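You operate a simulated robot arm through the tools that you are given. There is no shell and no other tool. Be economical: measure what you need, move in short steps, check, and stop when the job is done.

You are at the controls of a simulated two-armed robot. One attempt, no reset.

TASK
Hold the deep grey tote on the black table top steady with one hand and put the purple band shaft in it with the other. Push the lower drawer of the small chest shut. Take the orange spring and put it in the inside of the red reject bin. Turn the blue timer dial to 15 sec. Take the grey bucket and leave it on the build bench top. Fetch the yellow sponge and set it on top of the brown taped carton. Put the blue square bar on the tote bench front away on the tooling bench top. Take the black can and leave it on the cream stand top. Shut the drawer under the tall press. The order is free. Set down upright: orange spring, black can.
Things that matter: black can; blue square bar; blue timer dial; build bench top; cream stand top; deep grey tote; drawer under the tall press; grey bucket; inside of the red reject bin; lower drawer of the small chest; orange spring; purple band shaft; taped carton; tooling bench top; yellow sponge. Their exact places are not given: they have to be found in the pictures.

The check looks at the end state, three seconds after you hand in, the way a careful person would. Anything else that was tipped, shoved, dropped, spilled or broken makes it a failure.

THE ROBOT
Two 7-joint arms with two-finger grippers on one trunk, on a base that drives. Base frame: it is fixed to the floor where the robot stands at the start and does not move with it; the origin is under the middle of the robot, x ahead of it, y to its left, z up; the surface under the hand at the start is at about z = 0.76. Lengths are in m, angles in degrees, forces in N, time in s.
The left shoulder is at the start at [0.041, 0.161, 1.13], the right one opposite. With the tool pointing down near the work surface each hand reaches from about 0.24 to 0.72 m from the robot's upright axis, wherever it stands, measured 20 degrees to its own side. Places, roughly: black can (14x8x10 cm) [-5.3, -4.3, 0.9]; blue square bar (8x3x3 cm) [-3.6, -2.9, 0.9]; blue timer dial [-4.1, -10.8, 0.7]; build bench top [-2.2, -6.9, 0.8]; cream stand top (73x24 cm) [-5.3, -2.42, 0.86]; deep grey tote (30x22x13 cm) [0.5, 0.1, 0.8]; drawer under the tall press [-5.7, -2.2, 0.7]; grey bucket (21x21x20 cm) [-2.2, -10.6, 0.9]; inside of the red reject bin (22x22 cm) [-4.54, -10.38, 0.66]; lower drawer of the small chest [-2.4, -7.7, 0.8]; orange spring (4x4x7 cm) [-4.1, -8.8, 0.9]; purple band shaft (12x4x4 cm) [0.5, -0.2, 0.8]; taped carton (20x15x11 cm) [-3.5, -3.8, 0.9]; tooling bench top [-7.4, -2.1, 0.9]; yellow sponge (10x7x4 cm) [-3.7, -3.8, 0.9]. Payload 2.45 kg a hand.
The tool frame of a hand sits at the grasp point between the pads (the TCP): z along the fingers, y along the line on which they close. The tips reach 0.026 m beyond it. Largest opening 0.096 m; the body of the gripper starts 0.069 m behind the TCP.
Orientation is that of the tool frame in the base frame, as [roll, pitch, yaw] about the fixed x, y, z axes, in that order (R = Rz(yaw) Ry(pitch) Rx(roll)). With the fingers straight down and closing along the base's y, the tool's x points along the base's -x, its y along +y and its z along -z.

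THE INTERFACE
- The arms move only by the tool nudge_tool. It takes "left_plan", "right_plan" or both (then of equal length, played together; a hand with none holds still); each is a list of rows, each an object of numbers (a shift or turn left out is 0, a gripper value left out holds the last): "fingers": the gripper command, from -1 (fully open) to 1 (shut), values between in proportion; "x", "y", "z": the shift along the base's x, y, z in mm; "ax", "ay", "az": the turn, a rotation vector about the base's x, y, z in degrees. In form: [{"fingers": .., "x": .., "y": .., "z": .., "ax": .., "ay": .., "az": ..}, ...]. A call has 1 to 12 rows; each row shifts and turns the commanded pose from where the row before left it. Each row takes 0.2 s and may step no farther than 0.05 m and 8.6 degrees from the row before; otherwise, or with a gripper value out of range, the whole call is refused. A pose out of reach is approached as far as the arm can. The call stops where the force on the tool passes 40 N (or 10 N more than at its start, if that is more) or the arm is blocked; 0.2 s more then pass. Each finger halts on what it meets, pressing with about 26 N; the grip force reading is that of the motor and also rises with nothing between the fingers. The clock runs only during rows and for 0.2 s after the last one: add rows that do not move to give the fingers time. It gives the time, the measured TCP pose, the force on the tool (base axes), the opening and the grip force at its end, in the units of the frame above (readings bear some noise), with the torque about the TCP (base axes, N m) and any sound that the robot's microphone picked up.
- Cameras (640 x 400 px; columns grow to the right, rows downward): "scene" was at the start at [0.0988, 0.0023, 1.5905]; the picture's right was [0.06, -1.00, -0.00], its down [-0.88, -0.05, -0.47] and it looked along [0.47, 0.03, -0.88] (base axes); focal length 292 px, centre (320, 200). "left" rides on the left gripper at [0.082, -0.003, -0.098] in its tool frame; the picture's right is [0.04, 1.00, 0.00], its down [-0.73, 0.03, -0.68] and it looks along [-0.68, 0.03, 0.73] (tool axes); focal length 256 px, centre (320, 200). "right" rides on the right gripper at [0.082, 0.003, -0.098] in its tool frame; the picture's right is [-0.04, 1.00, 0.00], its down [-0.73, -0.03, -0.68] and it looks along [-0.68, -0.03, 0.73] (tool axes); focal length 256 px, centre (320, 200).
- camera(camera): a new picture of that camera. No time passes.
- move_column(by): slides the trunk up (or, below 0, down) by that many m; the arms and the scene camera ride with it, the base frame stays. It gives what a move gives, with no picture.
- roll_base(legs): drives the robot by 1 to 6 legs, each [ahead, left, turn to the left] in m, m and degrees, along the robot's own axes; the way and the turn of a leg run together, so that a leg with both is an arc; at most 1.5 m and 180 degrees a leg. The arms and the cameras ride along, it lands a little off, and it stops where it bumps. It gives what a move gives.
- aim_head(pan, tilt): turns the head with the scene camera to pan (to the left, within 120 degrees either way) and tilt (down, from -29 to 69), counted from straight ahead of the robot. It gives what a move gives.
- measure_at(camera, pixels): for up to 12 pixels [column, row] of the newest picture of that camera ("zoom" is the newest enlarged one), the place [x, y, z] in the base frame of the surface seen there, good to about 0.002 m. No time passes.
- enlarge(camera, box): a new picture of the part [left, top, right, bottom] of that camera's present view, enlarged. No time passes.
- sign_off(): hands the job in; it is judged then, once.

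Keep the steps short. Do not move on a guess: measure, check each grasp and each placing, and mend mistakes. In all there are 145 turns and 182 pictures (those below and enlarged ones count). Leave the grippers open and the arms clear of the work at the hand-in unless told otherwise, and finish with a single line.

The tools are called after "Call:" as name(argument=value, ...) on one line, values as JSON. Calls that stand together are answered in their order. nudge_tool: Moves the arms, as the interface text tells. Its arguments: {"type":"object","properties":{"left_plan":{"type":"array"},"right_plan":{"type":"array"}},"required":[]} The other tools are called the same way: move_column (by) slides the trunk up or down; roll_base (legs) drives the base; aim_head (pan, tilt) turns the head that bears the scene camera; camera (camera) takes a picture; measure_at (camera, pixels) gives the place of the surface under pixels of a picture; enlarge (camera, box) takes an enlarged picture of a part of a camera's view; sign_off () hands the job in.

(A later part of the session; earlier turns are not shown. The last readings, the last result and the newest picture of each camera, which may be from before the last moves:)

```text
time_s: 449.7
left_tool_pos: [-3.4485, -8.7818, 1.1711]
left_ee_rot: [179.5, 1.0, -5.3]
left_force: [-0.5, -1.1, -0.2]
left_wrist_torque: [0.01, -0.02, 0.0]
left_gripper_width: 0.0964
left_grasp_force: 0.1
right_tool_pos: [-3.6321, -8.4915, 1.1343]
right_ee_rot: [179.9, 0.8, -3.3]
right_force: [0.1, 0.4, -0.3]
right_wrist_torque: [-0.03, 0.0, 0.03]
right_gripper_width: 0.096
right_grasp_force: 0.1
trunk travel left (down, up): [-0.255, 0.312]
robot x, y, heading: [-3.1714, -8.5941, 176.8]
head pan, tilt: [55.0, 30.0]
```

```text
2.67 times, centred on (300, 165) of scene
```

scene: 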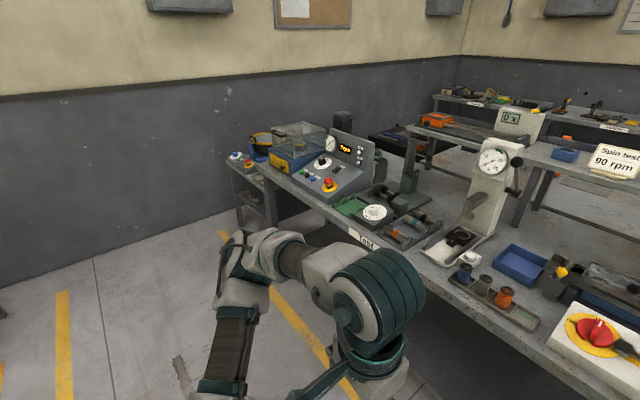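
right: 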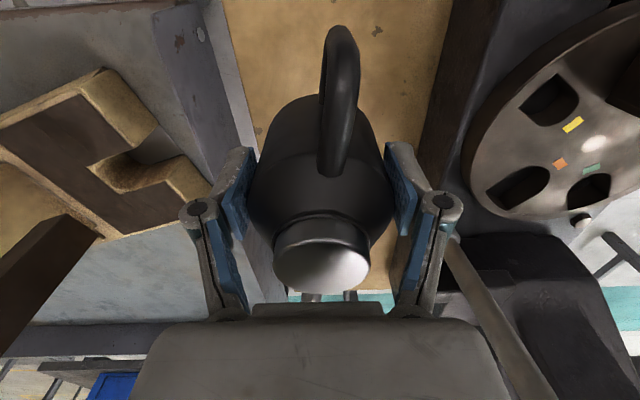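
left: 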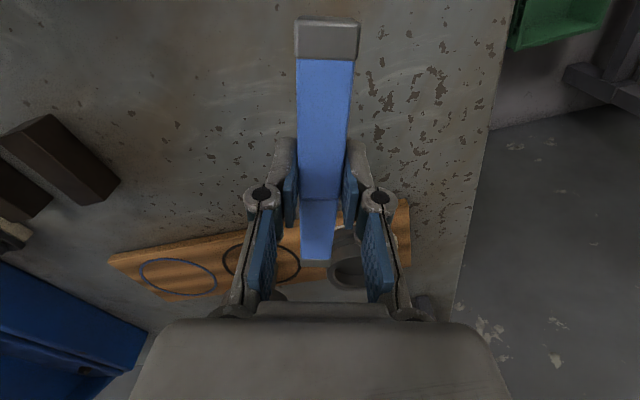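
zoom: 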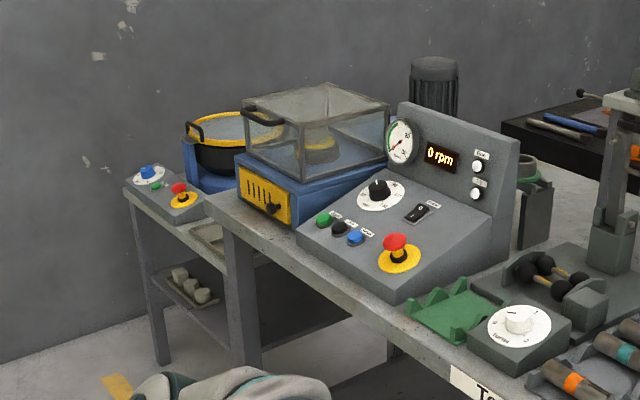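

The orange spring stands in a tray at about (−4.085, −8.80), between the grey spring and an empty slot. I'll drive up 0.42 m, turn the left hand 90° so it closes along x, and look.

Call:
roll_base(legs=[[0.42, 0, 3]])

Call:
nudge_tool(left_plan=[{"az": 8.5, "x": -10}, {"az": 8.5, "x": -10}, {"az": 8.5, "x": -10}, {"az": 8.5, "x": -10}, {"az": 8.5, "x": -10}, {"az": 8.5, "x": -10}, {"az": 8.5, "x": -10}, {"az": 8.5, "x": -10}, {"az": 8.5, "x": -10}, {"az": 8.5, "x": -10}, {"az": 4, "x": -10}, {}])

Call:
aim_head(pan=15, tilt=50)

Call:
camera(camera="left")

Call:
camera(camera="scene")

```text
time_s: 452.4
left_tool_pos: [-3.8656, -8.7819, 1.171]
left_ee_rot: [179.5, 1.1, -2.5]
left_force: [-0.5, -0.8, 0.3]
left_wrist_torque: [0.01, 0.0, -0.02]
left_gripper_width: 0.0959
left_grasp_force: 0.1
right_tool_pos: [-4.0633, -8.5021, 1.135]
right_ee_rot: [179.9, 0.8, -0.5]
right_force: [0.0, 0.1, -0.2]
right_wrist_torque: [0.02, -0.01, 0.01]
right_gripper_width: 0.0961
right_grasp_force: 0.1
trunk travel left (down, up): [-0.255, 0.312]
robot x, y, heading: [-3.5959, -8.5784, 179.8]
head pan, tilt: [55.0, 30.0]
```

```text
time_s: 455.0
left_tool_pos: [-3.9734, -8.7831, 1.1717]
left_ee_rot: [179.3, 1.1, 86.5]
left_force: [-0.1, 0.3, -0.1]
left_wrist_torque: [-0.03, 0.02, -0.01]
left_gripper_width: 0.0962
left_grasp_force: 0.1
right_tool_pos: [-4.0595, -8.5033, 1.1362]
right_ee_rot: [179.8, 1.1, -0.6]
right_force: [-0.2, 0.1, 0.2]
right_wrist_torque: [-0.02, 0.01, 0.01]
right_gripper_width: 0.0962
right_grasp_force: 0.0
trunk travel left (down, up): [-0.255, 0.312]
robot x, y, heading: [-3.5959, -8.5834, 179.5]
head pan, tilt: [55.0, 30.0]
```

```text
time_s: 456.0
left_tool_pos: [-3.974, -8.7815, 1.172]
left_ee_rot: [179.4, 1.2, 86.5]
left_force: [-0.5, -0.7, 0.2]
left_wrist_torque: [-0.01, 0.0, 0.02]
left_gripper_width: 0.096
left_grasp_force: 0.1
right_tool_pos: [-4.0601, -8.5024, 1.1363]
right_ee_rot: [179.8, 0.9, -0.7]
right_force: [-0.2, -0.2, 0.0]
right_wrist_torque: [0.0, -0.03, 0.0]
right_gripper_width: 0.0961
right_grasp_force: 0.1
trunk travel left (down, up): [-0.255, 0.312]
robot x, y, heading: [-3.5943, -8.5834, 179.7]
head pan, tilt: [15.0, 50.0]
```

```text
62 pictures are left
```

left: 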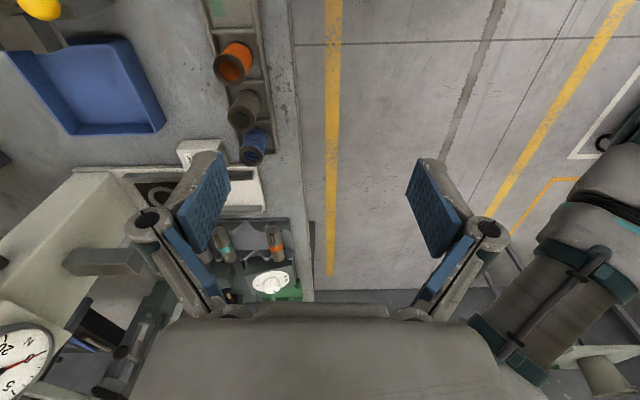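

```text
61 pictures are left
```

scene: 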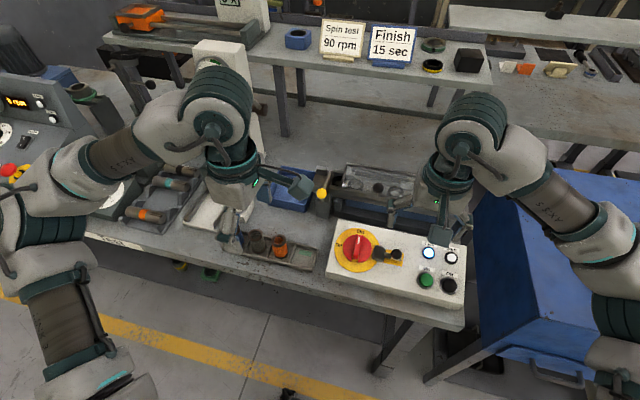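

Call:
measure_at(camera="left", pixels=[[237, 47], [222, 62], [250, 60], [235, 75], [245, 100], [255, 140], [212, 30], [268, 90], [230, 70]])

Call:
enlarge(camera="left", box=[190, 20, 310, 170])

```text
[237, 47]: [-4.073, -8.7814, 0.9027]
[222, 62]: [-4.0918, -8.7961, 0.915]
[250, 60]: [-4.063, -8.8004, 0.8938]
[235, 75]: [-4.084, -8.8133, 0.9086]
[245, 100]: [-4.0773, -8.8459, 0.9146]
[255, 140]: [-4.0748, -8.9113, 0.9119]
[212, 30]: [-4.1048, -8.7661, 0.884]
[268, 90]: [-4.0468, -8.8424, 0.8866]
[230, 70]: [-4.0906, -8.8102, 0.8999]
```

```text
2.67 times, centred on (250, 95) of left
```

zoom: 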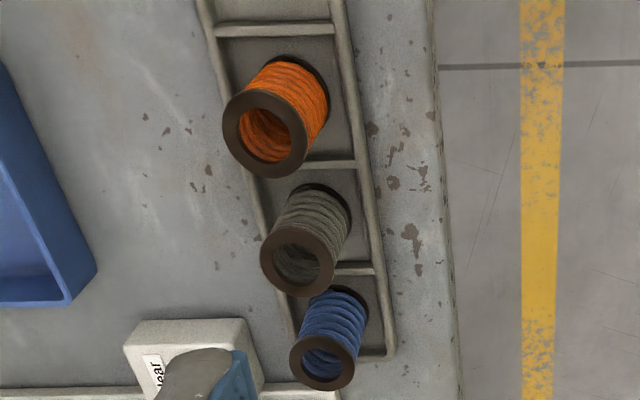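

Call:
measure_at(camera="zoom", pixels=[[229, 125], [302, 145], [262, 95], [270, 172], [265, 132], [318, 100], [300, 80], [238, 155]])

```text
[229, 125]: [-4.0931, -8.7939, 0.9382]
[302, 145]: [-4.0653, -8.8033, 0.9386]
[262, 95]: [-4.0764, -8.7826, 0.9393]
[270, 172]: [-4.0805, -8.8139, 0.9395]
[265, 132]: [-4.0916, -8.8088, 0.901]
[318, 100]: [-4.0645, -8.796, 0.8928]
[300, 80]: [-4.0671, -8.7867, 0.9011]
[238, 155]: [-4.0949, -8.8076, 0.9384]
```

The spring's ring is centred at (−4.080, −8.798), top z 0.939. I'll narrow the opening to ~6 cm, go above, then lower.

Call:
nudge_tool(left_plan=[{"fingers": -0.25, "x": -36, "y": -6, "az": 3.5}, {"x": -36, "y": -6}, {"x": -34, "y": -5}, {"z": -40}, {"z": -40}, {"z": -40}, {"z": -35}, {}])

Call:
camera(camera="left")

Call:
measure_at(camera="left", pixels=[[320, 60], [320, 90], [320, 120], [300, 90], [340, 90], [320, 140]])

```text
time_s: 457.8
left_tool_pos: [-4.0791, -8.7984, 1.0165]
left_ee_rot: [179.6, 1.2, 90.1]
left_force: [0.7, 0.0, 0.2]
left_wrist_torque: [0.03, 0.01, -0.02]
left_gripper_width: 0.0601
left_grasp_force: 0.0
right_tool_pos: [-4.0596, -8.5017, 1.137]
right_ee_rot: [179.9, 1.0, -0.6]
right_force: [0.4, -0.7, -0.1]
right_wrist_torque: [-0.02, 0.01, -0.05]
right_gripper_width: 0.0958
right_grasp_force: 0.0
trunk travel left (down, up): [-0.255, 0.312]
robot x, y, heading: [-3.5954, -8.5793, 179.8]
head pan, tilt: [15.0, 50.0]
```

```text
59 pictures are left
```

left: 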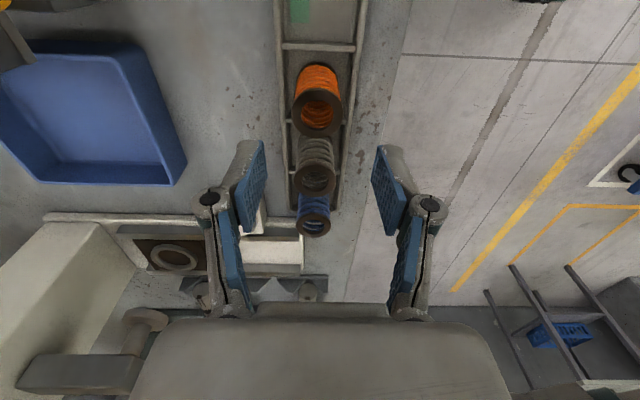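

```text
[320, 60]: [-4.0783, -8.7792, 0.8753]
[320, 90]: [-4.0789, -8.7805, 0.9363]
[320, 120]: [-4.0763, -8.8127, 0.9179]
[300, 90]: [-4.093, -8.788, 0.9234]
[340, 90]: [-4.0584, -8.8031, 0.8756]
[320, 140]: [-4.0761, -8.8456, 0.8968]
```

Aligned. Lower to 0.918, close and lift.

Call:
nudge_tool(left_plan=[{"z": -35}, {"z": -35}, {"z": -28}, {"fingers": 1}, {}, {}, {"z": 5}, {"z": 10}, {"z": 20}, {"z": 30}, {"z": 30}, {"z": 30}])

Call:
camera(camera="left")

```text
time_s: 460.4
left_tool_pos: [-4.0757, -8.8011, 1.0435]
left_ee_rot: [179.4, 1.1, 90.0]
left_force: [0.2, 0.1, -0.3]
left_wrist_torque: [-0.03, 0.03, 0.0]
left_gripper_width: 0.0363
left_grasp_force: 27.0
right_tool_pos: [-4.0586, -8.5021, 1.1379]
right_ee_rot: [179.8, 1.0, -0.6]
right_force: [0.3, -0.6, 0.2]
right_wrist_torque: [-0.03, 0.02, 0.0]
right_gripper_width: 0.096
right_grasp_force: 0.1
trunk travel left (down, up): [-0.255, 0.312]
robot x, y, heading: [-3.5955, -8.5823, 179.5]
head pan, tilt: [15.0, 50.0]
```

```text
58 pictures are left
```

left: 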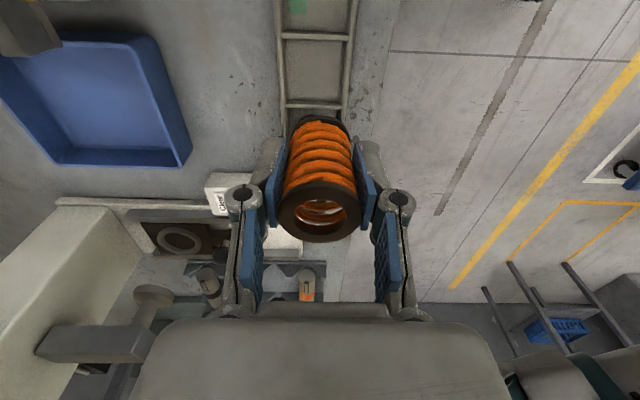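

The spring is held upright. I'll lift, back off, and drive to the south end to find the reject bin and dial.

Call:
nudge_tool(left_plan=[{"z": 30}, {"z": 30}, {"z": 30}, {"x": 20}, {"x": 30}, {"x": 30}, {"x": 30}])

Call:
roll_base(legs=[[-0.38, 0, 0], [0, 0, 90], [1.4, 0, 0], [0.15, 0, 0], [0, 0, -90]])

Call:
aim_head(pan=0, tilt=35)

Call:
camera(camera="scene")

```text
time_s: 462.0
left_tool_pos: [-3.9686, -8.8008, 1.1332]
left_ee_rot: [179.3, 1.2, 90.1]
left_force: [0.2, -0.1, -0.4]
left_wrist_torque: [-0.03, 0.03, 0.02]
left_gripper_width: 0.0362
left_grasp_force: 26.1
right_tool_pos: [-4.0601, -8.5031, 1.138]
right_ee_rot: [179.8, 1.0, -0.5]
right_force: [-0.1, -0.1, 0.5]
right_wrist_torque: [-0.04, 0.04, 0.02]
right_gripper_width: 0.0959
right_grasp_force: 0.1
trunk travel left (down, up): [-0.255, 0.312]
robot x, y, heading: [-3.5959, -8.5805, 179.8]
head pan, tilt: [15.0, 50.0]
```

```text
time_s: 479.7
left_tool_pos: [-3.6179, -10.3653, 1.1319]
left_ee_rot: [179.4, 1.1, 89.4]
left_force: [0.1, 0.2, -0.9]
left_wrist_torque: [0.02, -0.01, -0.03]
left_gripper_width: 0.0363
left_grasp_force: 25.7
right_tool_pos: [-3.7059, -10.0657, 1.1375]
right_ee_rot: [179.8, 1.1, -1.3]
right_force: [0.0, 0.0, 0.1]
right_wrist_torque: [-0.02, -0.02, 0.03]
right_gripper_width: 0.0959
right_grasp_force: 0.1
trunk travel left (down, up): [-0.255, 0.312]
robot x, y, heading: [-3.2408, -10.1468, 179.2]
head pan, tilt: [15.0, 50.0]
```

```text
time_s: 480.4
left_tool_pos: [-3.615, -10.3647, 1.1336]
left_ee_rot: [179.5, 1.2, 89.3]
left_force: [0.6, 0.3, -0.1]
left_wrist_torque: [0.02, 0.0, -0.01]
left_gripper_width: 0.0359
left_grasp_force: 25.4
right_tool_pos: [-3.7019, -10.0654, 1.1401]
right_ee_rot: [179.8, 1.2, -1.2]
right_force: [-0.8, -0.9, -0.3]
right_wrist_torque: [0.01, 0.03, 0.01]
right_gripper_width: 0.096
right_grasp_force: 0.2
trunk travel left (down, up): [-0.255, 0.312]
robot x, y, heading: [-3.2434, -10.1466, 179.3]
head pan, tilt: [0.0, 35.0]
```

```text
57 pictures are left
```

scene: 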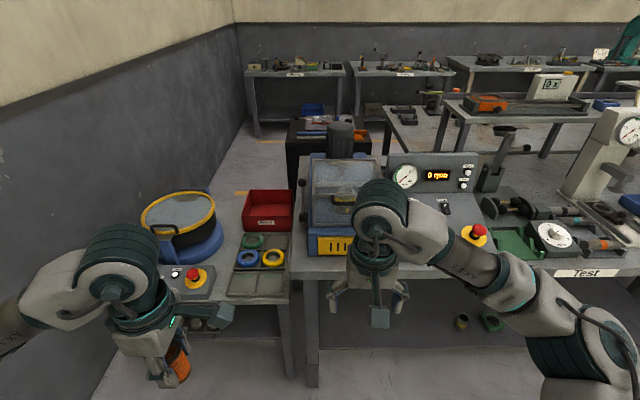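

The red bin is at (268,212) on the low table, and the timer panel is near (190,280). Measuring and zooming.

Call:
measure_at(camera="scene", pixels=[[245, 195], [292, 195], [243, 215], [290, 218], [268, 208], [268, 195], [268, 225], [260, 290], [175, 272], [195, 272], [290, 295], [160, 250]])

Call:
enlarge(camera="scene", box=[100, 160, 330, 320])

```text
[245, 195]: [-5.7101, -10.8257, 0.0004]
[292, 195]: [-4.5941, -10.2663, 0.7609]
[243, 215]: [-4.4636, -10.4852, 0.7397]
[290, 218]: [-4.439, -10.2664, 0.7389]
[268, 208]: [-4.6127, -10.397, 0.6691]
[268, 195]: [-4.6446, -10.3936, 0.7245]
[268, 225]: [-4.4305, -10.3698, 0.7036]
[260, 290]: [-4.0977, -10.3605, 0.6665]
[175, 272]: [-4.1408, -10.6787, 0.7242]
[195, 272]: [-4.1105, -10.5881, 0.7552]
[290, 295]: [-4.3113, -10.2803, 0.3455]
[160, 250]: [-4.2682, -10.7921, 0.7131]
```

```text
2.50 times, centred on (215, 240) of scene
```

zoom: 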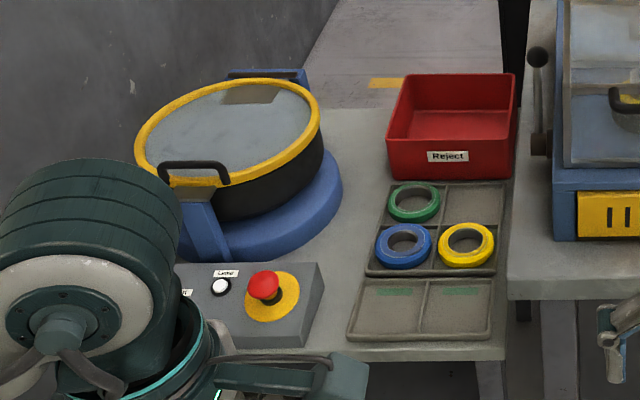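

The bin's inside spans x −4.66…−4.44, y −10.48…−10.27, floor z 0.669. That is a long reach, so I'll turn the spring hand back to yaw 0, tuck the right hand high and back, and check heights of the pot and tester.

Call:
measure_at(camera="scene", pixels=[[180, 210], [165, 237], [210, 205], [330, 240], [345, 165], [340, 130], [255, 305], [330, 270], [400, 180], [150, 330]])

Call:
nudge_tool(left_plan=[{"az": -8.3}, {"az": -8.3}, {"az": -8.3}, {"az": -8.3}, {"az": -8.3}, {"az": -8.3}, {"az": -8.3}, {"az": -8.3}, {"az": -8.3}, {"az": -8.3}, {"az": -6.3}, {}], right_plan=[{"x": 40, "z": 20}, {"x": 40, "z": 20}, {"x": 40, "z": 20}, {"x": 40, "z": 20}, {"x": 30, "z": 20, "y": 20}, {"z": 20, "y": 30}, {}, {}, {}, {}, {}, {}])

Call:
camera(camera="left")

```text
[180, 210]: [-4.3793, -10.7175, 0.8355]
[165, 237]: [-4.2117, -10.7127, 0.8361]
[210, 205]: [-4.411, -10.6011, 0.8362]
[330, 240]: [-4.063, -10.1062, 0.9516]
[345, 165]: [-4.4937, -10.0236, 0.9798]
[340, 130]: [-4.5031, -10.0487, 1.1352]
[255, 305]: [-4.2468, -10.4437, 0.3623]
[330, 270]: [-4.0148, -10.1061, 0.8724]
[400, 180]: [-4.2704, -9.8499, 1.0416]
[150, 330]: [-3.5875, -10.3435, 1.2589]
```

```text
time_s: 483.0
left_tool_pos: [-3.6153, -10.3636, 1.1332]
left_ee_rot: [179.8, 1.2, -0.1]
left_force: [-0.1, 0.5, 0.2]
left_wrist_torque: [0.02, 0.01, -0.01]
left_gripper_width: 0.0362
left_grasp_force: 26.5
right_tool_pos: [-3.5112, -10.0157, 1.2598]
right_ee_rot: [179.8, 1.3, -1.1]
right_force: [0.9, 0.4, 0.8]
right_wrist_torque: [0.0, 0.0, -0.02]
right_gripper_width: 0.0959
right_grasp_force: 0.0
trunk travel left (down, up): [-0.255, 0.312]
robot x, y, heading: [-3.2436, -10.1457, 179.0]
head pan, tilt: [0.0, 35.0]
```

```text
55 pictures are left
```

left: 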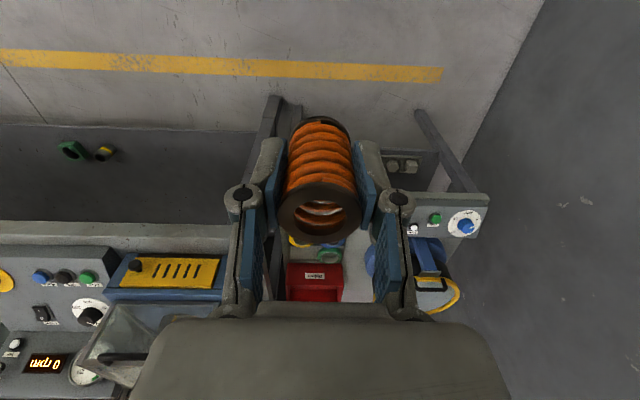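

The pot's lid is only z 0.84 and the tester ~1.1 m behind. To lengthen the left reach I'll stand at x≈−3.73 turned 54° to the right, so that my left shoulder faces the bin.

Call:
roll_base(legs=[[0.49, 0, 0], [0, 0, -54]])

Call:
aim_head(pan=60, tilt=45)

Call:
nudge_tool(left_plan=[{"az": 8}, {"az": 8, "x": -20}, {"az": 8, "x": -20}, {"az": 8, "x": -20}, {"az": 8, "x": -20}, {"az": 8, "x": -20}, {"az": 6, "x": -20}, {}])

Call:
camera(camera="scene")

```text
time_s: 487.5
left_tool_pos: [-4.1429, -10.1958, 1.1316]
left_ee_rot: [179.9, 1.1, -27.9]
left_force: [0.2, -1.3, -1.2]
left_wrist_torque: [0.06, 0.01, 0.0]
left_gripper_width: 0.0363
left_grasp_force: 26.2
right_tool_pos: [-3.8865, -9.9385, 1.2612]
right_ee_rot: [-179.0, 1.3, -29.5]
right_force: [-0.9, -0.8, 0.3]
right_wrist_torque: [0.05, 0.01, -0.02]
right_gripper_width: 0.0958
right_grasp_force: 0.0
trunk travel left (down, up): [-0.255, 0.312]
robot x, y, heading: [-3.7048, -10.1604, 150.9]
head pan, tilt: [0.0, 35.0]
stopped in leg 2: the force on the tool passed its limit at 57 N (the readings are from after the stop); the commanded pose is now the measured one
```

```text
time_s: 488.8
left_tool_pos: [-4.1423, -10.1878, 1.1325]
left_ee_rot: [179.7, 1.1, -28.0]
left_force: [0.2, -0.2, -0.4]
left_wrist_torque: [0.0, 0.01, -0.02]
left_gripper_width: 0.0362
left_grasp_force: 26.1
right_tool_pos: [-3.885, -9.93, 1.2611]
right_ee_rot: [-179.4, 1.4, -29.6]
right_force: [-0.4, 0.1, 0.3]
right_wrist_torque: [-0.02, -0.01, -0.02]
right_gripper_width: 0.0962
right_grasp_force: 0.1
trunk travel left (down, up): [-0.255, 0.312]
robot x, y, heading: [-3.7045, -10.1617, 150.6]
head pan, tilt: [60.0, 45.0]
```

```text
time_s: 490.6
left_tool_pos: [-4.2619, -10.189, 1.1324]
left_ee_rot: [179.9, 1.3, 26.0]
left_force: [-0.3, 0.0, -0.9]
left_wrist_torque: [0.0, 0.0, -0.01]
left_gripper_width: 0.0363
left_grasp_force: 25.8
right_tool_pos: [-3.8839, -9.9297, 1.2612]
right_ee_rot: [-179.5, 1.3, -29.6]
right_force: [-0.6, -0.1, -0.5]
right_wrist_torque: [0.01, 0.0, 0.02]
right_gripper_width: 0.0958
right_grasp_force: 0.1
trunk travel left (down, up): [-0.255, 0.312]
robot x, y, heading: [-3.7067, -10.1599, 150.6]
head pan, tilt: [60.0, 45.0]
```

```text
54 pictures are left
```

scene: 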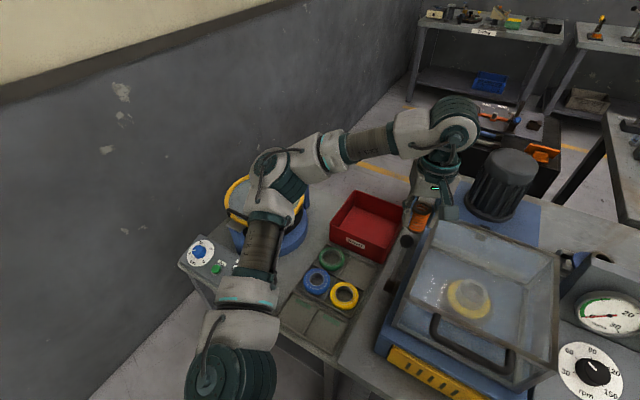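

The turn stopped on contact (57 N). I see the left hand now right of the bin, by the tester. I'll check what it touched and whether the tester moved.

Call:
enlarge(camera="scene", box=[320, 90, 620, 390])

Call:
measure_at(camera="scene", pixels=[[400, 370], [450, 395], [435, 230], [550, 260], [540, 350], [500, 165], [405, 240], [420, 215], [330, 255], [400, 205], [345, 200], [395, 310]])

```text
1.33 times, centred on (470, 240) of scene
```

zoom: 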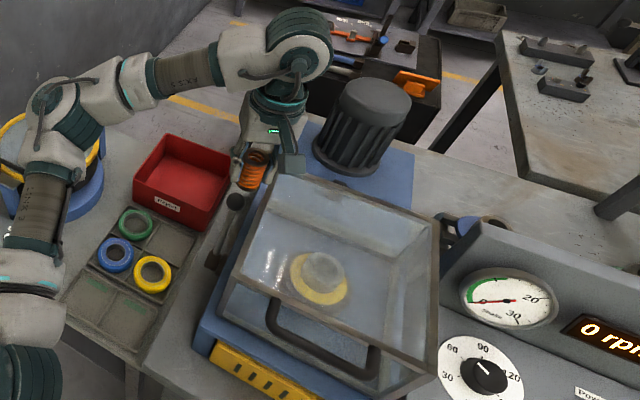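

```text
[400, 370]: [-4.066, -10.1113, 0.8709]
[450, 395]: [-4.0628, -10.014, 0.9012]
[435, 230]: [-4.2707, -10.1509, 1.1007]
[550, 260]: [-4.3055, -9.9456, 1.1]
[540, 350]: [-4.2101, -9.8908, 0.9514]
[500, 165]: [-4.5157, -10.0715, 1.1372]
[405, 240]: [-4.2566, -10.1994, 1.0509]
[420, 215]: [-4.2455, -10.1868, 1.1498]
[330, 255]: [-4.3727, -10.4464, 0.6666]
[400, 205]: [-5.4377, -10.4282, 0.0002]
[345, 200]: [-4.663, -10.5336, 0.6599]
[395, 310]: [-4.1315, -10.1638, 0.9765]
```

The spring's lower end had just touched the tester's lid edge (z 1.10); the tester has not moved. I'll raise the hand 7 cm, turn 22° more, then move over the bin.

Call:
nudge_tool(left_plan=[{"z": 35}, {"z": 35}])

Call:
roll_base(legs=[[0, 0, -22]])

Call:
nudge_tool(left_plan=[{"x": -10, "y": -40}, {"x": -10, "y": -40}, {"x": -20, "y": -40}, {"x": -20, "y": -40}, {"x": -20, "y": -40}, {"x": -20, "y": -40}, {}, {}])

Call:
camera(camera="left")

```text
time_s: 491.2
left_tool_pos: [-4.263, -10.1878, 1.2032]
left_ee_rot: [179.7, 1.3, 26.0]
left_force: [-0.9, 0.1, -0.3]
left_wrist_torque: [0.0, 0.04, 0.03]
left_gripper_width: 0.0361
left_grasp_force: 25.5
right_tool_pos: [-3.8833, -9.9299, 1.2622]
right_ee_rot: [-179.4, 1.3, -29.7]
right_force: [-0.1, -0.4, 0.0]
right_wrist_torque: [-0.02, -0.01, 0.0]
right_gripper_width: 0.0962
right_grasp_force: 0.2
trunk travel left (down, up): [-0.255, 0.312]
robot x, y, heading: [-3.7073, -10.1604, 150.6]
head pan, tilt: [60.0, 45.0]
```

```text
time_s: 492.7
left_tool_pos: [-4.2334, -9.9761, 1.2021]
left_ee_rot: [179.8, 1.4, 4.3]
left_force: [0.7, -0.1, -0.4]
left_wrist_torque: [0.01, 0.01, 0.03]
left_gripper_width: 0.0359
left_grasp_force: 26.0
right_tool_pos: [-3.7854, -9.8767, 1.2607]
right_ee_rot: [-179.5, 1.4, -51.3]
right_force: [0.5, 0.3, 0.5]
right_wrist_torque: [-0.01, 0.0, 0.01]
right_gripper_width: 0.0962
right_grasp_force: 0.0
trunk travel left (down, up): [-0.255, 0.312]
robot x, y, heading: [-3.7057, -10.1538, 128.6]
head pan, tilt: [60.0, 45.0]
```

```text
time_s: 494.5
left_tool_pos: [-4.3718, -10.1751, 1.1784]
left_ee_rot: [-179.9, 0.9, 4.0]
left_force: [-0.6, 0.5, 0.2]
left_wrist_torque: [-0.02, 0.0, -0.02]
left_gripper_width: 0.0362
left_grasp_force: 25.9
left hand out of reach, approached as far as the arm can: row 4, 5, 6
right_tool_pos: [-3.7939, -9.8859, 1.262]
right_ee_rot: [-178.9, 1.4, -51.4]
right_force: [-0.3, 0.4, -0.5]
right_wrist_torque: [0.0, -0.01, 0.04]
right_gripper_width: 0.0958
right_grasp_force: 0.0
trunk travel left (down, up): [-0.255, 0.312]
robot x, y, heading: [-3.7013, -10.1594, 128.7]
head pan, tilt: [60.0, 45.0]
```

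```text
52 pictures are left
```

left: 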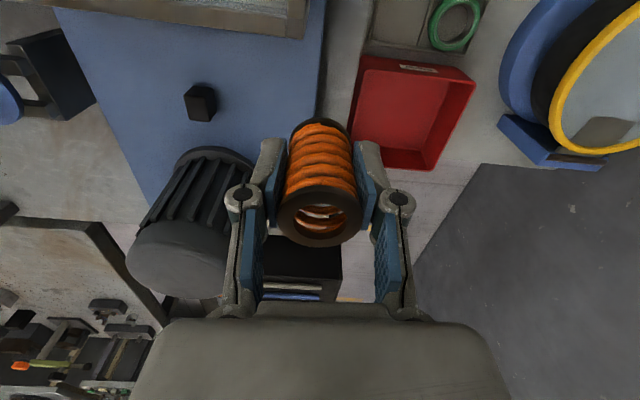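

The arm reaches less far when high. I'll come back a bit, move south of the tester, lower, then go over the bin.

Call:
nudge_tool(left_plan=[{"x": 20, "y": -30}, {"x": 20, "y": -40}, {"x": 15, "y": -40}, {"y": -20}, {"z": -40}, {"z": -40}, {"z": -40}, {"z": -40}, {"z": -30}, {}])

Call:
nudge_tool(left_plan=[{"x": -30, "y": -12}, {"x": -30, "y": -12}, {"x": -30, "y": -12}, {"x": -30, "y": -12}, {"x": -30, "y": -12}, {}, {}])

Call:
camera(camera="left")

Call:
camera(camera="scene")

```text
time_s: 496.5
left_tool_pos: [-4.396, -10.21, 0.975]
left_ee_rot: [-179.1, 1.0, 4.6]
left_force: [6.1, -12.0, 8.1]
left_wrist_torque: [0.16, -0.08, -0.2]
left_gripper_width: 0.0362
left_grasp_force: 26.1
left hand out of reach, approached as far as the arm can: row 1, 2, 3, 4
right_tool_pos: [-3.8015, -9.8935, 1.2626]
right_ee_rot: [-178.4, 1.5, -51.2]
right_force: [-0.2, 0.8, 0.3]
right_wrist_torque: [-0.04, -0.04, -0.02]
right_gripper_width: 0.0962
right_grasp_force: 0.1
trunk travel left (down, up): [-0.255, 0.312]
robot x, y, heading: [-3.7043, -10.1547, 128.6]
head pan, tilt: [60.0, 45.0]
stopped in row 9 (left hand): the force on the tool passed its limit at 62 N (the readings are from after the stop); the commanded pose is now the measured one
```

```text
time_s: 498.1
left_tool_pos: [-4.5458, -10.2678, 0.9764]
left_ee_rot: [-178.9, 1.3, 4.6]
left_force: [0.3, -0.3, -0.1]
left_wrist_torque: [0.01, -0.02, 0.0]
left_gripper_width: 0.036
left_grasp_force: 26.1
right_tool_pos: [-3.7992, -9.8923, 1.2633]
right_ee_rot: [-178.5, 1.6, -51.3]
right_force: [1.4, -0.5, -0.1]
right_wrist_torque: [-0.04, 0.01, 0.02]
right_gripper_width: 0.096
right_grasp_force: 0.0
trunk travel left (down, up): [-0.255, 0.312]
robot x, y, heading: [-3.7037, -10.1576, 129.0]
head pan, tilt: [60.0, 45.0]
```

```text
51 pictures are left
```

left: 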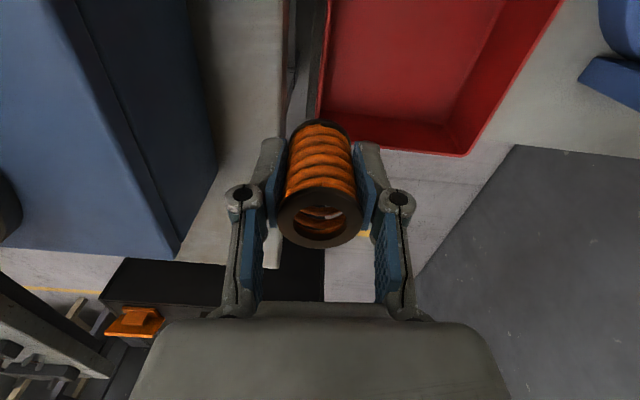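

```text
50 pictures are left
```

scene: 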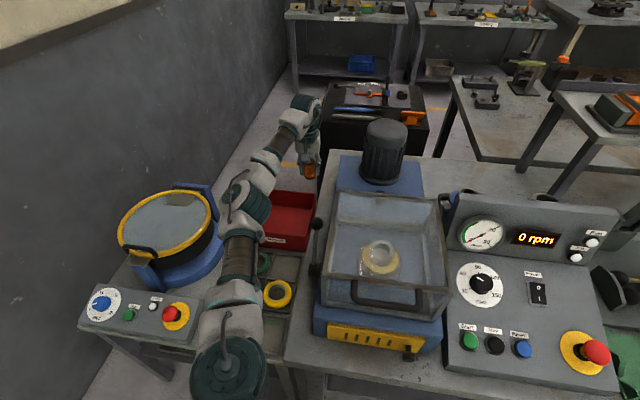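

The hand is now beside the bin at z 0.98. I'll move over the bin's middle and lower the spring close to its floor.

Call:
nudge_tool(left_plan=[{"x": 5, "y": -35}, {"x": 5, "y": -35}, {"x": 5, "y": -32}, {}, {"z": -35}, {"z": -35}, {"z": -35}, {"z": -35}, {"z": -35}, {"z": -35}, {"z": -30}, {"z": -10}])

Call:
camera(camera="left")

Call:
measure_at(camera="left", pixels=[[320, 60], [200, 100], [440, 100], [320, 100]])

```text
time_s: 500.7
left_tool_pos: [-4.5296, -10.3705, 0.7265]
left_ee_rot: [-178.9, 1.3, 4.6]
left_force: [0.7, 0.2, -1.0]
left_wrist_torque: [0.0, -0.02, 0.03]
left_gripper_width: 0.036
left_grasp_force: 26.0
right_tool_pos: [-3.7975, -9.8912, 1.2629]
right_ee_rot: [-178.5, 1.5, -51.2]
right_force: [0.4, 0.8, -0.6]
right_wrist_torque: [-0.01, 0.0, 0.02]
right_gripper_width: 0.096
right_grasp_force: 0.0
trunk travel left (down, up): [-0.255, 0.312]
robot x, y, heading: [-3.7035, -10.1555, 128.8]
head pan, tilt: [60.0, 45.0]
```

```text
49 pictures are left
```

left: 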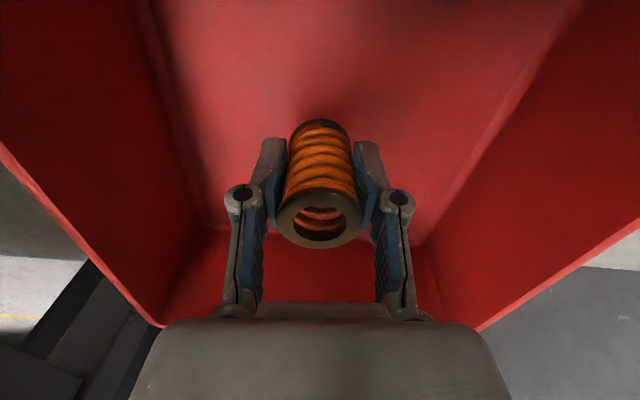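

```text
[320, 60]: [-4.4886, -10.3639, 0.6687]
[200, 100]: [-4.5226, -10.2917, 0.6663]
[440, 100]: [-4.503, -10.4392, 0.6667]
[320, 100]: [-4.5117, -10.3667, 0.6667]
```

The floor is at 0.667, 1.5 cm below the spring. I'll lower, release gently, rise, and zoom onto the dial.

Call:
nudge_tool(left_plan=[{"z": -7, "ax": -1.1}, {"z": -6}, {"z": -3}, {}, {"fingers": 0.1}, {"fingers": -0.2}, {}, {"z": 20}, {"z": 40}, {"z": 40}, {"z": 40}, {"z": 40}])

Call:
camera(camera="left")

Call:
enlarge(camera="scene", box=[60, 260, 220, 360])

Call:
measure_at(camera="zoom", pixels=[[160, 155], [160, 195], [100, 190], [230, 170], [160, 240], [160, 120], [280, 200], [60, 230], [165, 165], [440, 200]])

```text
time_s: 503.3
left_tool_pos: [-4.5285, -10.3704, 0.8928]
left_ee_rot: [179.9, 1.5, 4.6]
left_force: [0.0, -0.1, 0.3]
left_wrist_torque: [-0.02, -0.02, 0.01]
left_gripper_width: 0.0574
left_grasp_force: 0.1
right_tool_pos: [-3.7974, -9.891, 1.2611]
right_ee_rot: [-178.6, 1.6, -51.3]
right_force: [0.2, 0.1, -0.3]
right_wrist_torque: [0.0, 0.02, 0.02]
right_gripper_width: 0.0963
right_grasp_force: 0.1
trunk travel left (down, up): [-0.255, 0.312]
robot x, y, heading: [-3.7054, -10.1543, 129.0]
head pan, tilt: [60.0, 45.0]
```

```text
48 pictures are left
```

left: 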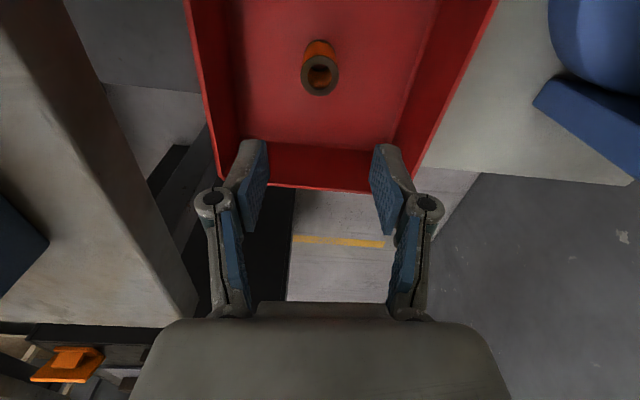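

```text
4.00 times, centred on (140, 310) of scene
```

zoom: 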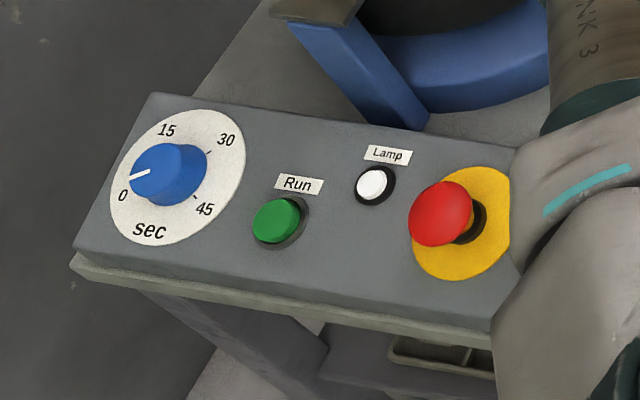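

```text
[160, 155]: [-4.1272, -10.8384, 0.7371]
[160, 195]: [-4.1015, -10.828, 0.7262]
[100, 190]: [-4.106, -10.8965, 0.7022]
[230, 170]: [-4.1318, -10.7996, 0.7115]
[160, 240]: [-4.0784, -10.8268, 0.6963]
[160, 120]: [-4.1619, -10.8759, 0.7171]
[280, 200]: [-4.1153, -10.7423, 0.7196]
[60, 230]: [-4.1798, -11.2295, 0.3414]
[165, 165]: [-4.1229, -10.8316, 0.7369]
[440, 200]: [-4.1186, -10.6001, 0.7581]
```

The spring stands upright in the bin. The timer dial points near 0; scale 0–15–30–45 runs clockwise at 90° steps, so it needs about a quarter turn clockwise. I'll retract the left hand, turn to face the panel from the north-east, and look straight down on the knob.

Call:
nudge_tool(left_plan=[{"z": 45, "fingers": -1}, {"z": 45}, {"x": 45}, {"x": 45}, {"x": 45}, {"x": 45}, {"x": 45}, {"x": 30}, {"z": 30}])

Call:
roll_base(legs=[[0, 0, 96], [0.11, 0.14, 0]])

Call:
aim_head(pan=0, tilt=50)

Call:
camera(camera="scene")

Call:
camera(camera="left")

```text
time_s: 505.3
left_tool_pos: [-4.2735, -10.3694, 1.0131]
left_ee_rot: [-180.0, 1.3, 4.5]
left_force: [0.3, -0.2, 0.4]
left_wrist_torque: [0.0, 0.01, 0.03]
left_gripper_width: 0.0961
left_grasp_force: 0.0
right_tool_pos: [-3.7962, -9.8901, 1.2632]
right_ee_rot: [-178.6, 1.7, -51.3]
right_force: [-0.3, -0.6, -0.4]
right_wrist_torque: [-0.03, 0.02, 0.0]
right_gripper_width: 0.0959
right_grasp_force: 0.1
trunk travel left (down, up): [-0.255, 0.312]
robot x, y, heading: [-3.7052, -10.1548, 128.8]
head pan, tilt: [60.0, 45.0]
```

```text
time_s: 510.8
left_tool_pos: [-3.4329, -10.8422, 1.0319]
left_ee_rot: [178.9, 2.9, 100.7]
left_force: [-0.4, -0.7, 1.2]
left_wrist_torque: [0.06, -0.01, -0.02]
left_gripper_width: 0.0961
left_grasp_force: 0.1
right_tool_pos: [-3.9694, -10.4158, 1.2609]
right_ee_rot: [179.5, 1.6, 44.9]
right_force: [-1.8, -0.2, 1.5]
right_wrist_torque: [-0.01, -0.1, -0.02]
right_gripper_width: 0.096
right_grasp_force: 0.2
trunk travel left (down, up): [-0.255, 0.312]
robot x, y, heading: [-3.6907, -10.3255, -134.8]
head pan, tilt: [60.0, 45.0]
```

```text
time_s: 512.1
left_tool_pos: [-3.3944, -10.8824, 1.0027]
left_ee_rot: [-179.4, 0.6, 100.9]
left_force: [0.4, -0.2, -0.8]
left_wrist_torque: [-0.02, -0.03, -0.02]
left_gripper_width: 0.096
left_grasp_force: 0.0
right_tool_pos: [-3.9211, -10.4655, 1.2646]
right_ee_rot: [-177.6, 1.6, 45.2]
right_force: [0.6, 0.4, -0.1]
right_wrist_torque: [-0.02, 0.04, 0.01]
right_gripper_width: 0.0959
right_grasp_force: 0.1
trunk travel left (down, up): [-0.255, 0.312]
robot x, y, heading: [-3.6865, -10.3309, -134.6]
head pan, tilt: [0.0, 50.0]
```

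```text
46 pictures are left
```

scene: 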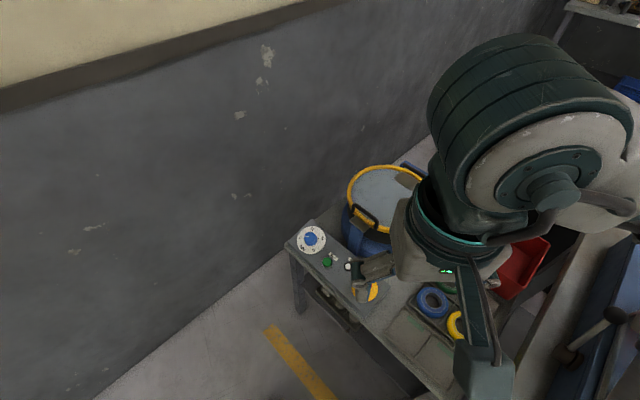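

```text
45 pictures are left
```

left: 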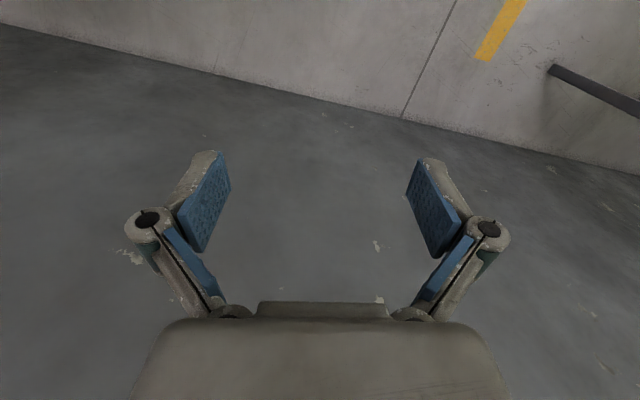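

I'll zoom on the dial from here and bring the left hand toward it.

Call:
enlarge(camera="scene", box=[272, 210, 352, 270])

Call:
measure_at(camera="zoom", pixels=[[320, 130], [320, 360], [210, 245], [430, 245], [305, 225], [290, 255], [340, 235], [310, 200], [310, 240]])

Call:
nudge_tool(left_plan=[{"x": -45}, {"x": -45}, {"x": -45}, {"x": -45}, {"x": -45}, {"x": -45}, {"x": -45}, {"x": -45}, {"x": -45}, {"x": -45}, {"x": -45}, {"x": -45}])

Call:
nudge_tool(left_plan=[{"x": -45, "y": 10}, {"x": -45, "y": 10}, {"x": -45, "y": 10}, {}, {}, {}, {}, {}, {}, {}, {}, {}])

Call:
camera(camera="left")

```text
6.67 times, centred on (312, 240) of scene
```

zoom: 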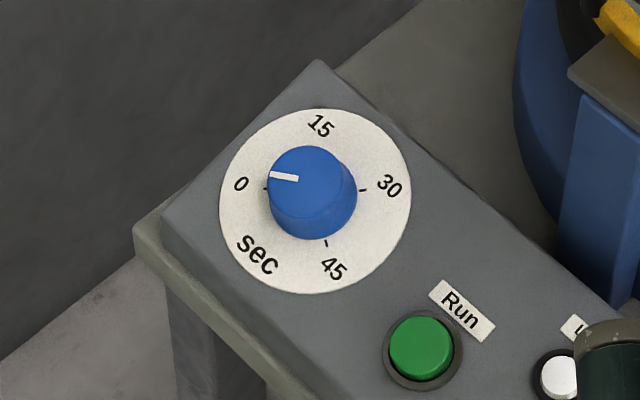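

```text
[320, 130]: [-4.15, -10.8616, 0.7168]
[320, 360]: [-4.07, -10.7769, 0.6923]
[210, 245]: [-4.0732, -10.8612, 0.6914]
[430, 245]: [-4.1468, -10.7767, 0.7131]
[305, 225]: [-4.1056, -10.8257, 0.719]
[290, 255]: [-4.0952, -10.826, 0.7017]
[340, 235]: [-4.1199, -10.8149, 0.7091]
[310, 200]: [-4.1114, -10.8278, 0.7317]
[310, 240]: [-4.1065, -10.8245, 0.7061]
```

```text
time_s: 514.9
left_tool_pos: [-3.9252, -10.8849, 1.0157]
left_ee_rot: [-179.2, 0.6, 101.4]
left_force: [0.3, -0.5, 0.7]
left_wrist_torque: [0.08, 0.1, -0.01]
left_gripper_width: 0.0961
left_grasp_force: 0.1
right_tool_pos: [-3.9129, -10.4631, 1.2658]
right_ee_rot: [-177.4, 2.0, 45.3]
right_force: [1.5, -0.3, -0.2]
right_wrist_torque: [-0.04, 0.07, 0.0]
right_gripper_width: 0.0959
right_grasp_force: 0.1
trunk travel left (down, up): [-0.255, 0.312]
robot x, y, heading: [-3.68, -10.3304, -134.5]
head pan, tilt: [0.0, 50.0]
stopped in row 12 (left hand): the arm was blocked; the commanded pose is now the measured one
```

```text
time_s: 517.5
left_tool_pos: [-3.9363, -10.8854, 1.0122]
left_ee_rot: [-179.2, 0.6, 101.6]
left_force: [1.2, -1.5, -0.2]
left_wrist_torque: [0.15, 0.08, 0.03]
left_gripper_width: 0.0958
left_grasp_force: 0.1
left hand out of reach, approached as far as the arm can: row 1, 2, 3
right_tool_pos: [-3.9101, -10.4689, 1.2662]
right_ee_rot: [-177.3, 1.8, 45.3]
right_force: [0.4, -0.5, -0.9]
right_wrist_torque: [0.01, 0.06, 0.01]
right_gripper_width: 0.0959
right_grasp_force: 0.0
trunk travel left (down, up): [-0.255, 0.312]
robot x, y, heading: [-3.6814, -10.3334, -134.5]
head pan, tilt: [0.0, 50.0]
```

```text
43 pictures are left
```

left: 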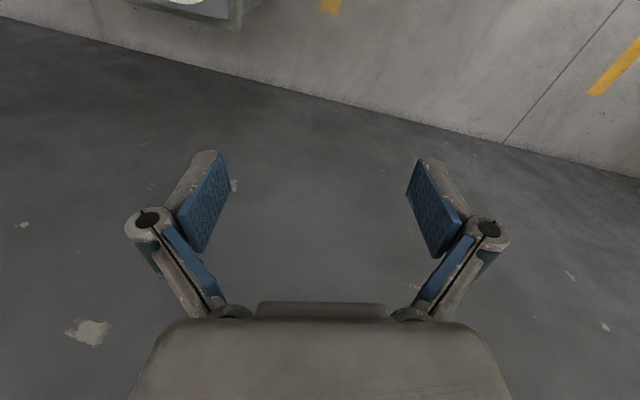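

The left elbow is cramped by the wall, so I'll use the right hand. From the zoom: knob ≈4 cm wide at (−4.114, −10.836, top 0.735), panel tilted ~18°, pointer at 0, marks ~80° apart clockwise. I withdraw the left hand and bring the right one above the knob, tilted to match.

Call:
nudge_tool(left_plan=[{"x": 40}, {"x": 45}, {"x": 45}, {"x": 45}, {"x": 45}, {"x": 45}, {"x": 30}, {}, {}, {}, {}, {}], right_plan=[{}, {}, {"x": -19, "y": -34, "z": -28, "az": 7.5}, {"x": -19, "y": -34, "z": -28, "az": 7.5}, {"x": -19, "y": -34, "z": -28, "az": 7.5}, {"x": -19, "y": -34, "z": -28, "az": 7.5}, {"x": -19, "y": -34, "z": -28, "ay": 6}, {"x": -19, "y": -34, "z": -28, "ay": 6}, {"x": -19, "y": -34, "z": -28, "ay": 6}, {"x": -19, "y": -34, "z": -28}, {"x": -19, "y": -34, "z": -28}, {"x": -19, "y": -34, "z": -28}])

Call:
nudge_tool(right_plan=[{}, {}, {}, {}, {}])

Call:
camera(camera="right")

Call:
measure_at(camera="right", pixels=[[320, 60], [320, 100], [320, 140], [280, 100], [360, 100], [320, 20], [320, 180]])

```text
time_s: 520.3
left_tool_pos: [-3.664, -10.8527, 1.0242]
left_ee_rot: [179.9, 2.4, 101.3]
left_force: [-1.4, 0.0, 0.1]
left_wrist_torque: [-0.03, 0.0, 0.01]
left_gripper_width: 0.0959
left_grasp_force: 0.1
right_tool_pos: [-4.1267, -10.7793, 0.9902]
right_ee_rot: [-161.6, 7.2, 76.5]
right_force: [-0.9, 0.0, 1.4]
right_wrist_torque: [-0.03, -0.06, -0.01]
right_gripper_width: 0.0959
right_grasp_force: 0.1
trunk travel left (down, up): [-0.255, 0.312]
robot x, y, heading: [-3.6828, -10.3285, -134.4]
head pan, tilt: [0.0, 50.0]
stopped in row 12 (left hand): the arm was blocked; the commanded pose is now the measured one
```

```text
time_s: 521.5
left_tool_pos: [-3.6589, -10.8589, 1.0197]
left_ee_rot: [-179.9, 1.9, 101.4]
left_force: [0.4, -0.6, -0.2]
left_wrist_torque: [-0.02, 0.0, 0.01]
left_gripper_width: 0.096
left_grasp_force: 0.0
right_tool_pos: [-4.1203, -10.7852, 0.989]
right_ee_rot: [-161.2, 6.6, 76.5]
right_force: [-0.4, -0.1, -0.7]
right_wrist_torque: [-0.01, -0.04, 0.01]
right_gripper_width: 0.0959
right_grasp_force: 0.0
trunk travel left (down, up): [-0.255, 0.312]
robot x, y, heading: [-3.6796, -10.3278, -134.8]
head pan, tilt: [0.0, 50.0]
```

```text
42 pictures are left
```

right: 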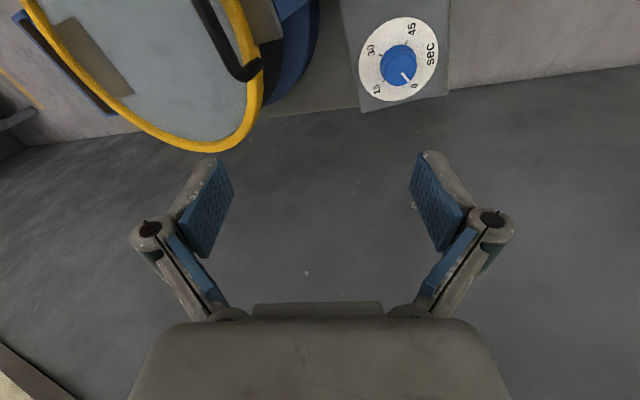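

```text
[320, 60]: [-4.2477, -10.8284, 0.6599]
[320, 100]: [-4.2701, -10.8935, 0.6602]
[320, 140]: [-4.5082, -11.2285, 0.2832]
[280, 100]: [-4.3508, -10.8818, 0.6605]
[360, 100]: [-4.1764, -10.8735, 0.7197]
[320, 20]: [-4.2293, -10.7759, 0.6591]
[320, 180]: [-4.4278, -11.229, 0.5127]
```

The pointer indeed points at 0. Measuring the knob in this view.

Call:
enlarge(camera="right", box=[350, 10, 450, 110])

Call:
measure_at(camera="right", pixels=[[398, 62], [398, 70], [390, 62], [406, 62], [398, 54], [396, 82], [366, 62], [434, 55], [398, 95], [404, 22], [384, 66], [412, 60]])

```text
4.00 times, centred on (400, 60) of right
```

zoom: 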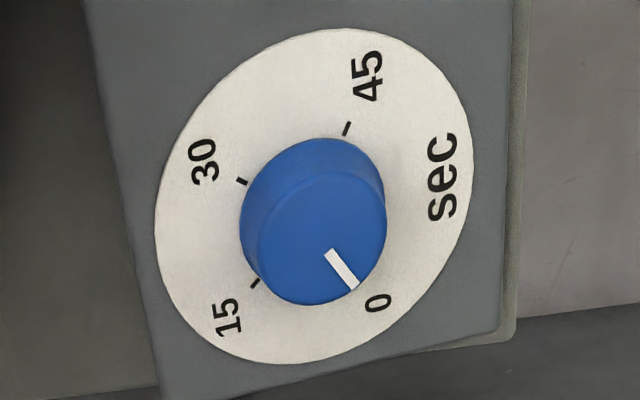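

```text
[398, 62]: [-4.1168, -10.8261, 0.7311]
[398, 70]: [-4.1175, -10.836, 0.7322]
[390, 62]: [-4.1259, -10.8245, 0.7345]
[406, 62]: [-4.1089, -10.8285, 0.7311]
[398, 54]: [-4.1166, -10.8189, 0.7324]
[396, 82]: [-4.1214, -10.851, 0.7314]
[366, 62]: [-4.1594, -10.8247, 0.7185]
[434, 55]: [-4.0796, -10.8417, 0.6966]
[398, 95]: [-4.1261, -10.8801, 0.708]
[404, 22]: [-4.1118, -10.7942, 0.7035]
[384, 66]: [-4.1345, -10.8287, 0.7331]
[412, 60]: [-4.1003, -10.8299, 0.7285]
```

Knob top centre (−4.115, −10.8365, 0.7325), radius 19 mm. I'll approach along the panel normal and close on it.

Call:
nudge_tool(right_plan=[{"fingers": -0.5, "x": 6.4, "y": -10.3, "z": -34.4}, {"x": 6.4, "y": -10.3, "z": -34.4}, {"x": 6.4, "y": -10.3, "z": -34.4}, {"x": 6.4, "y": -10.3, "z": -34.4}, {"x": 5.7, "y": -10.1, "z": -34.4}, {}, {}])

Call:
nudge_tool(right_plan=[{"x": -6.3, "z": -19}, {"x": -6.3, "z": -19}, {"x": -6.3, "z": -19}, {"x": -6.3, "z": -19}, {"fingers": 1}, {}, {}, {}])

Call:
camera(camera="right")

```text
time_s: 523.1
left_tool_pos: [-3.6699, -10.8496, 1.0248]
left_ee_rot: [179.6, 2.5, 101.3]
left_force: [-0.6, 0.0, 1.3]
left_wrist_torque: [-0.03, -0.04, -0.01]
left_gripper_width: 0.0958
left_grasp_force: 0.1
right_tool_pos: [-4.0979, -10.8282, 0.8159]
right_ee_rot: [-161.8, 7.1, 76.4]
right_force: [0.6, -0.8, -0.5]
right_wrist_torque: [-0.03, -0.04, 0.0]
right_gripper_width: 0.0722
right_grasp_force: 0.0
trunk travel left (down, up): [-0.255, 0.312]
robot x, y, heading: [-3.685, -10.3268, -134.6]
head pan, tilt: [0.0, 50.0]
```

```text
time_s: 524.9
left_tool_pos: [-3.6505, -10.8677, 1.0174]
left_ee_rot: [-179.6, 1.7, 101.5]
left_force: [0.1, -0.5, -0.4]
left_wrist_torque: [0.03, 0.04, -0.01]
left_gripper_width: 0.0959
left_grasp_force: 0.0
right_tool_pos: [-4.1101, -10.8404, 0.7515]
right_ee_rot: [-160.5, 6.5, 76.4]
right_force: [-7.2, 11.1, 6.6]
right_wrist_torque: [-0.84, -0.06, 0.28]
right_gripper_width: 0.0386
right_grasp_force: 44.5
right hand out of reach, approached as far as the arm can: row 4
trunk travel left (down, up): [-0.255, 0.312]
robot x, y, heading: [-3.68, -10.333, -134.5]
head pan, tilt: [0.0, 50.0]
```

```text
40 pictures are left
```

right: 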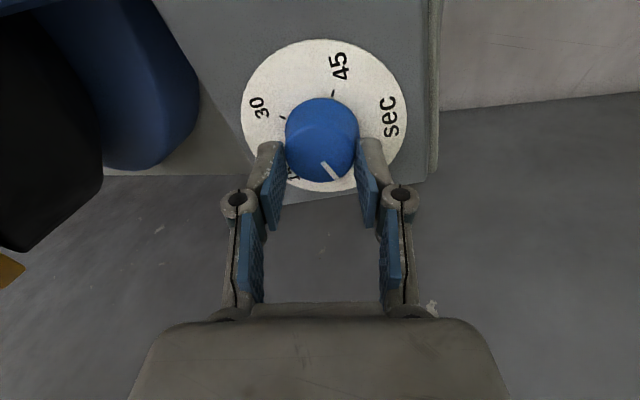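

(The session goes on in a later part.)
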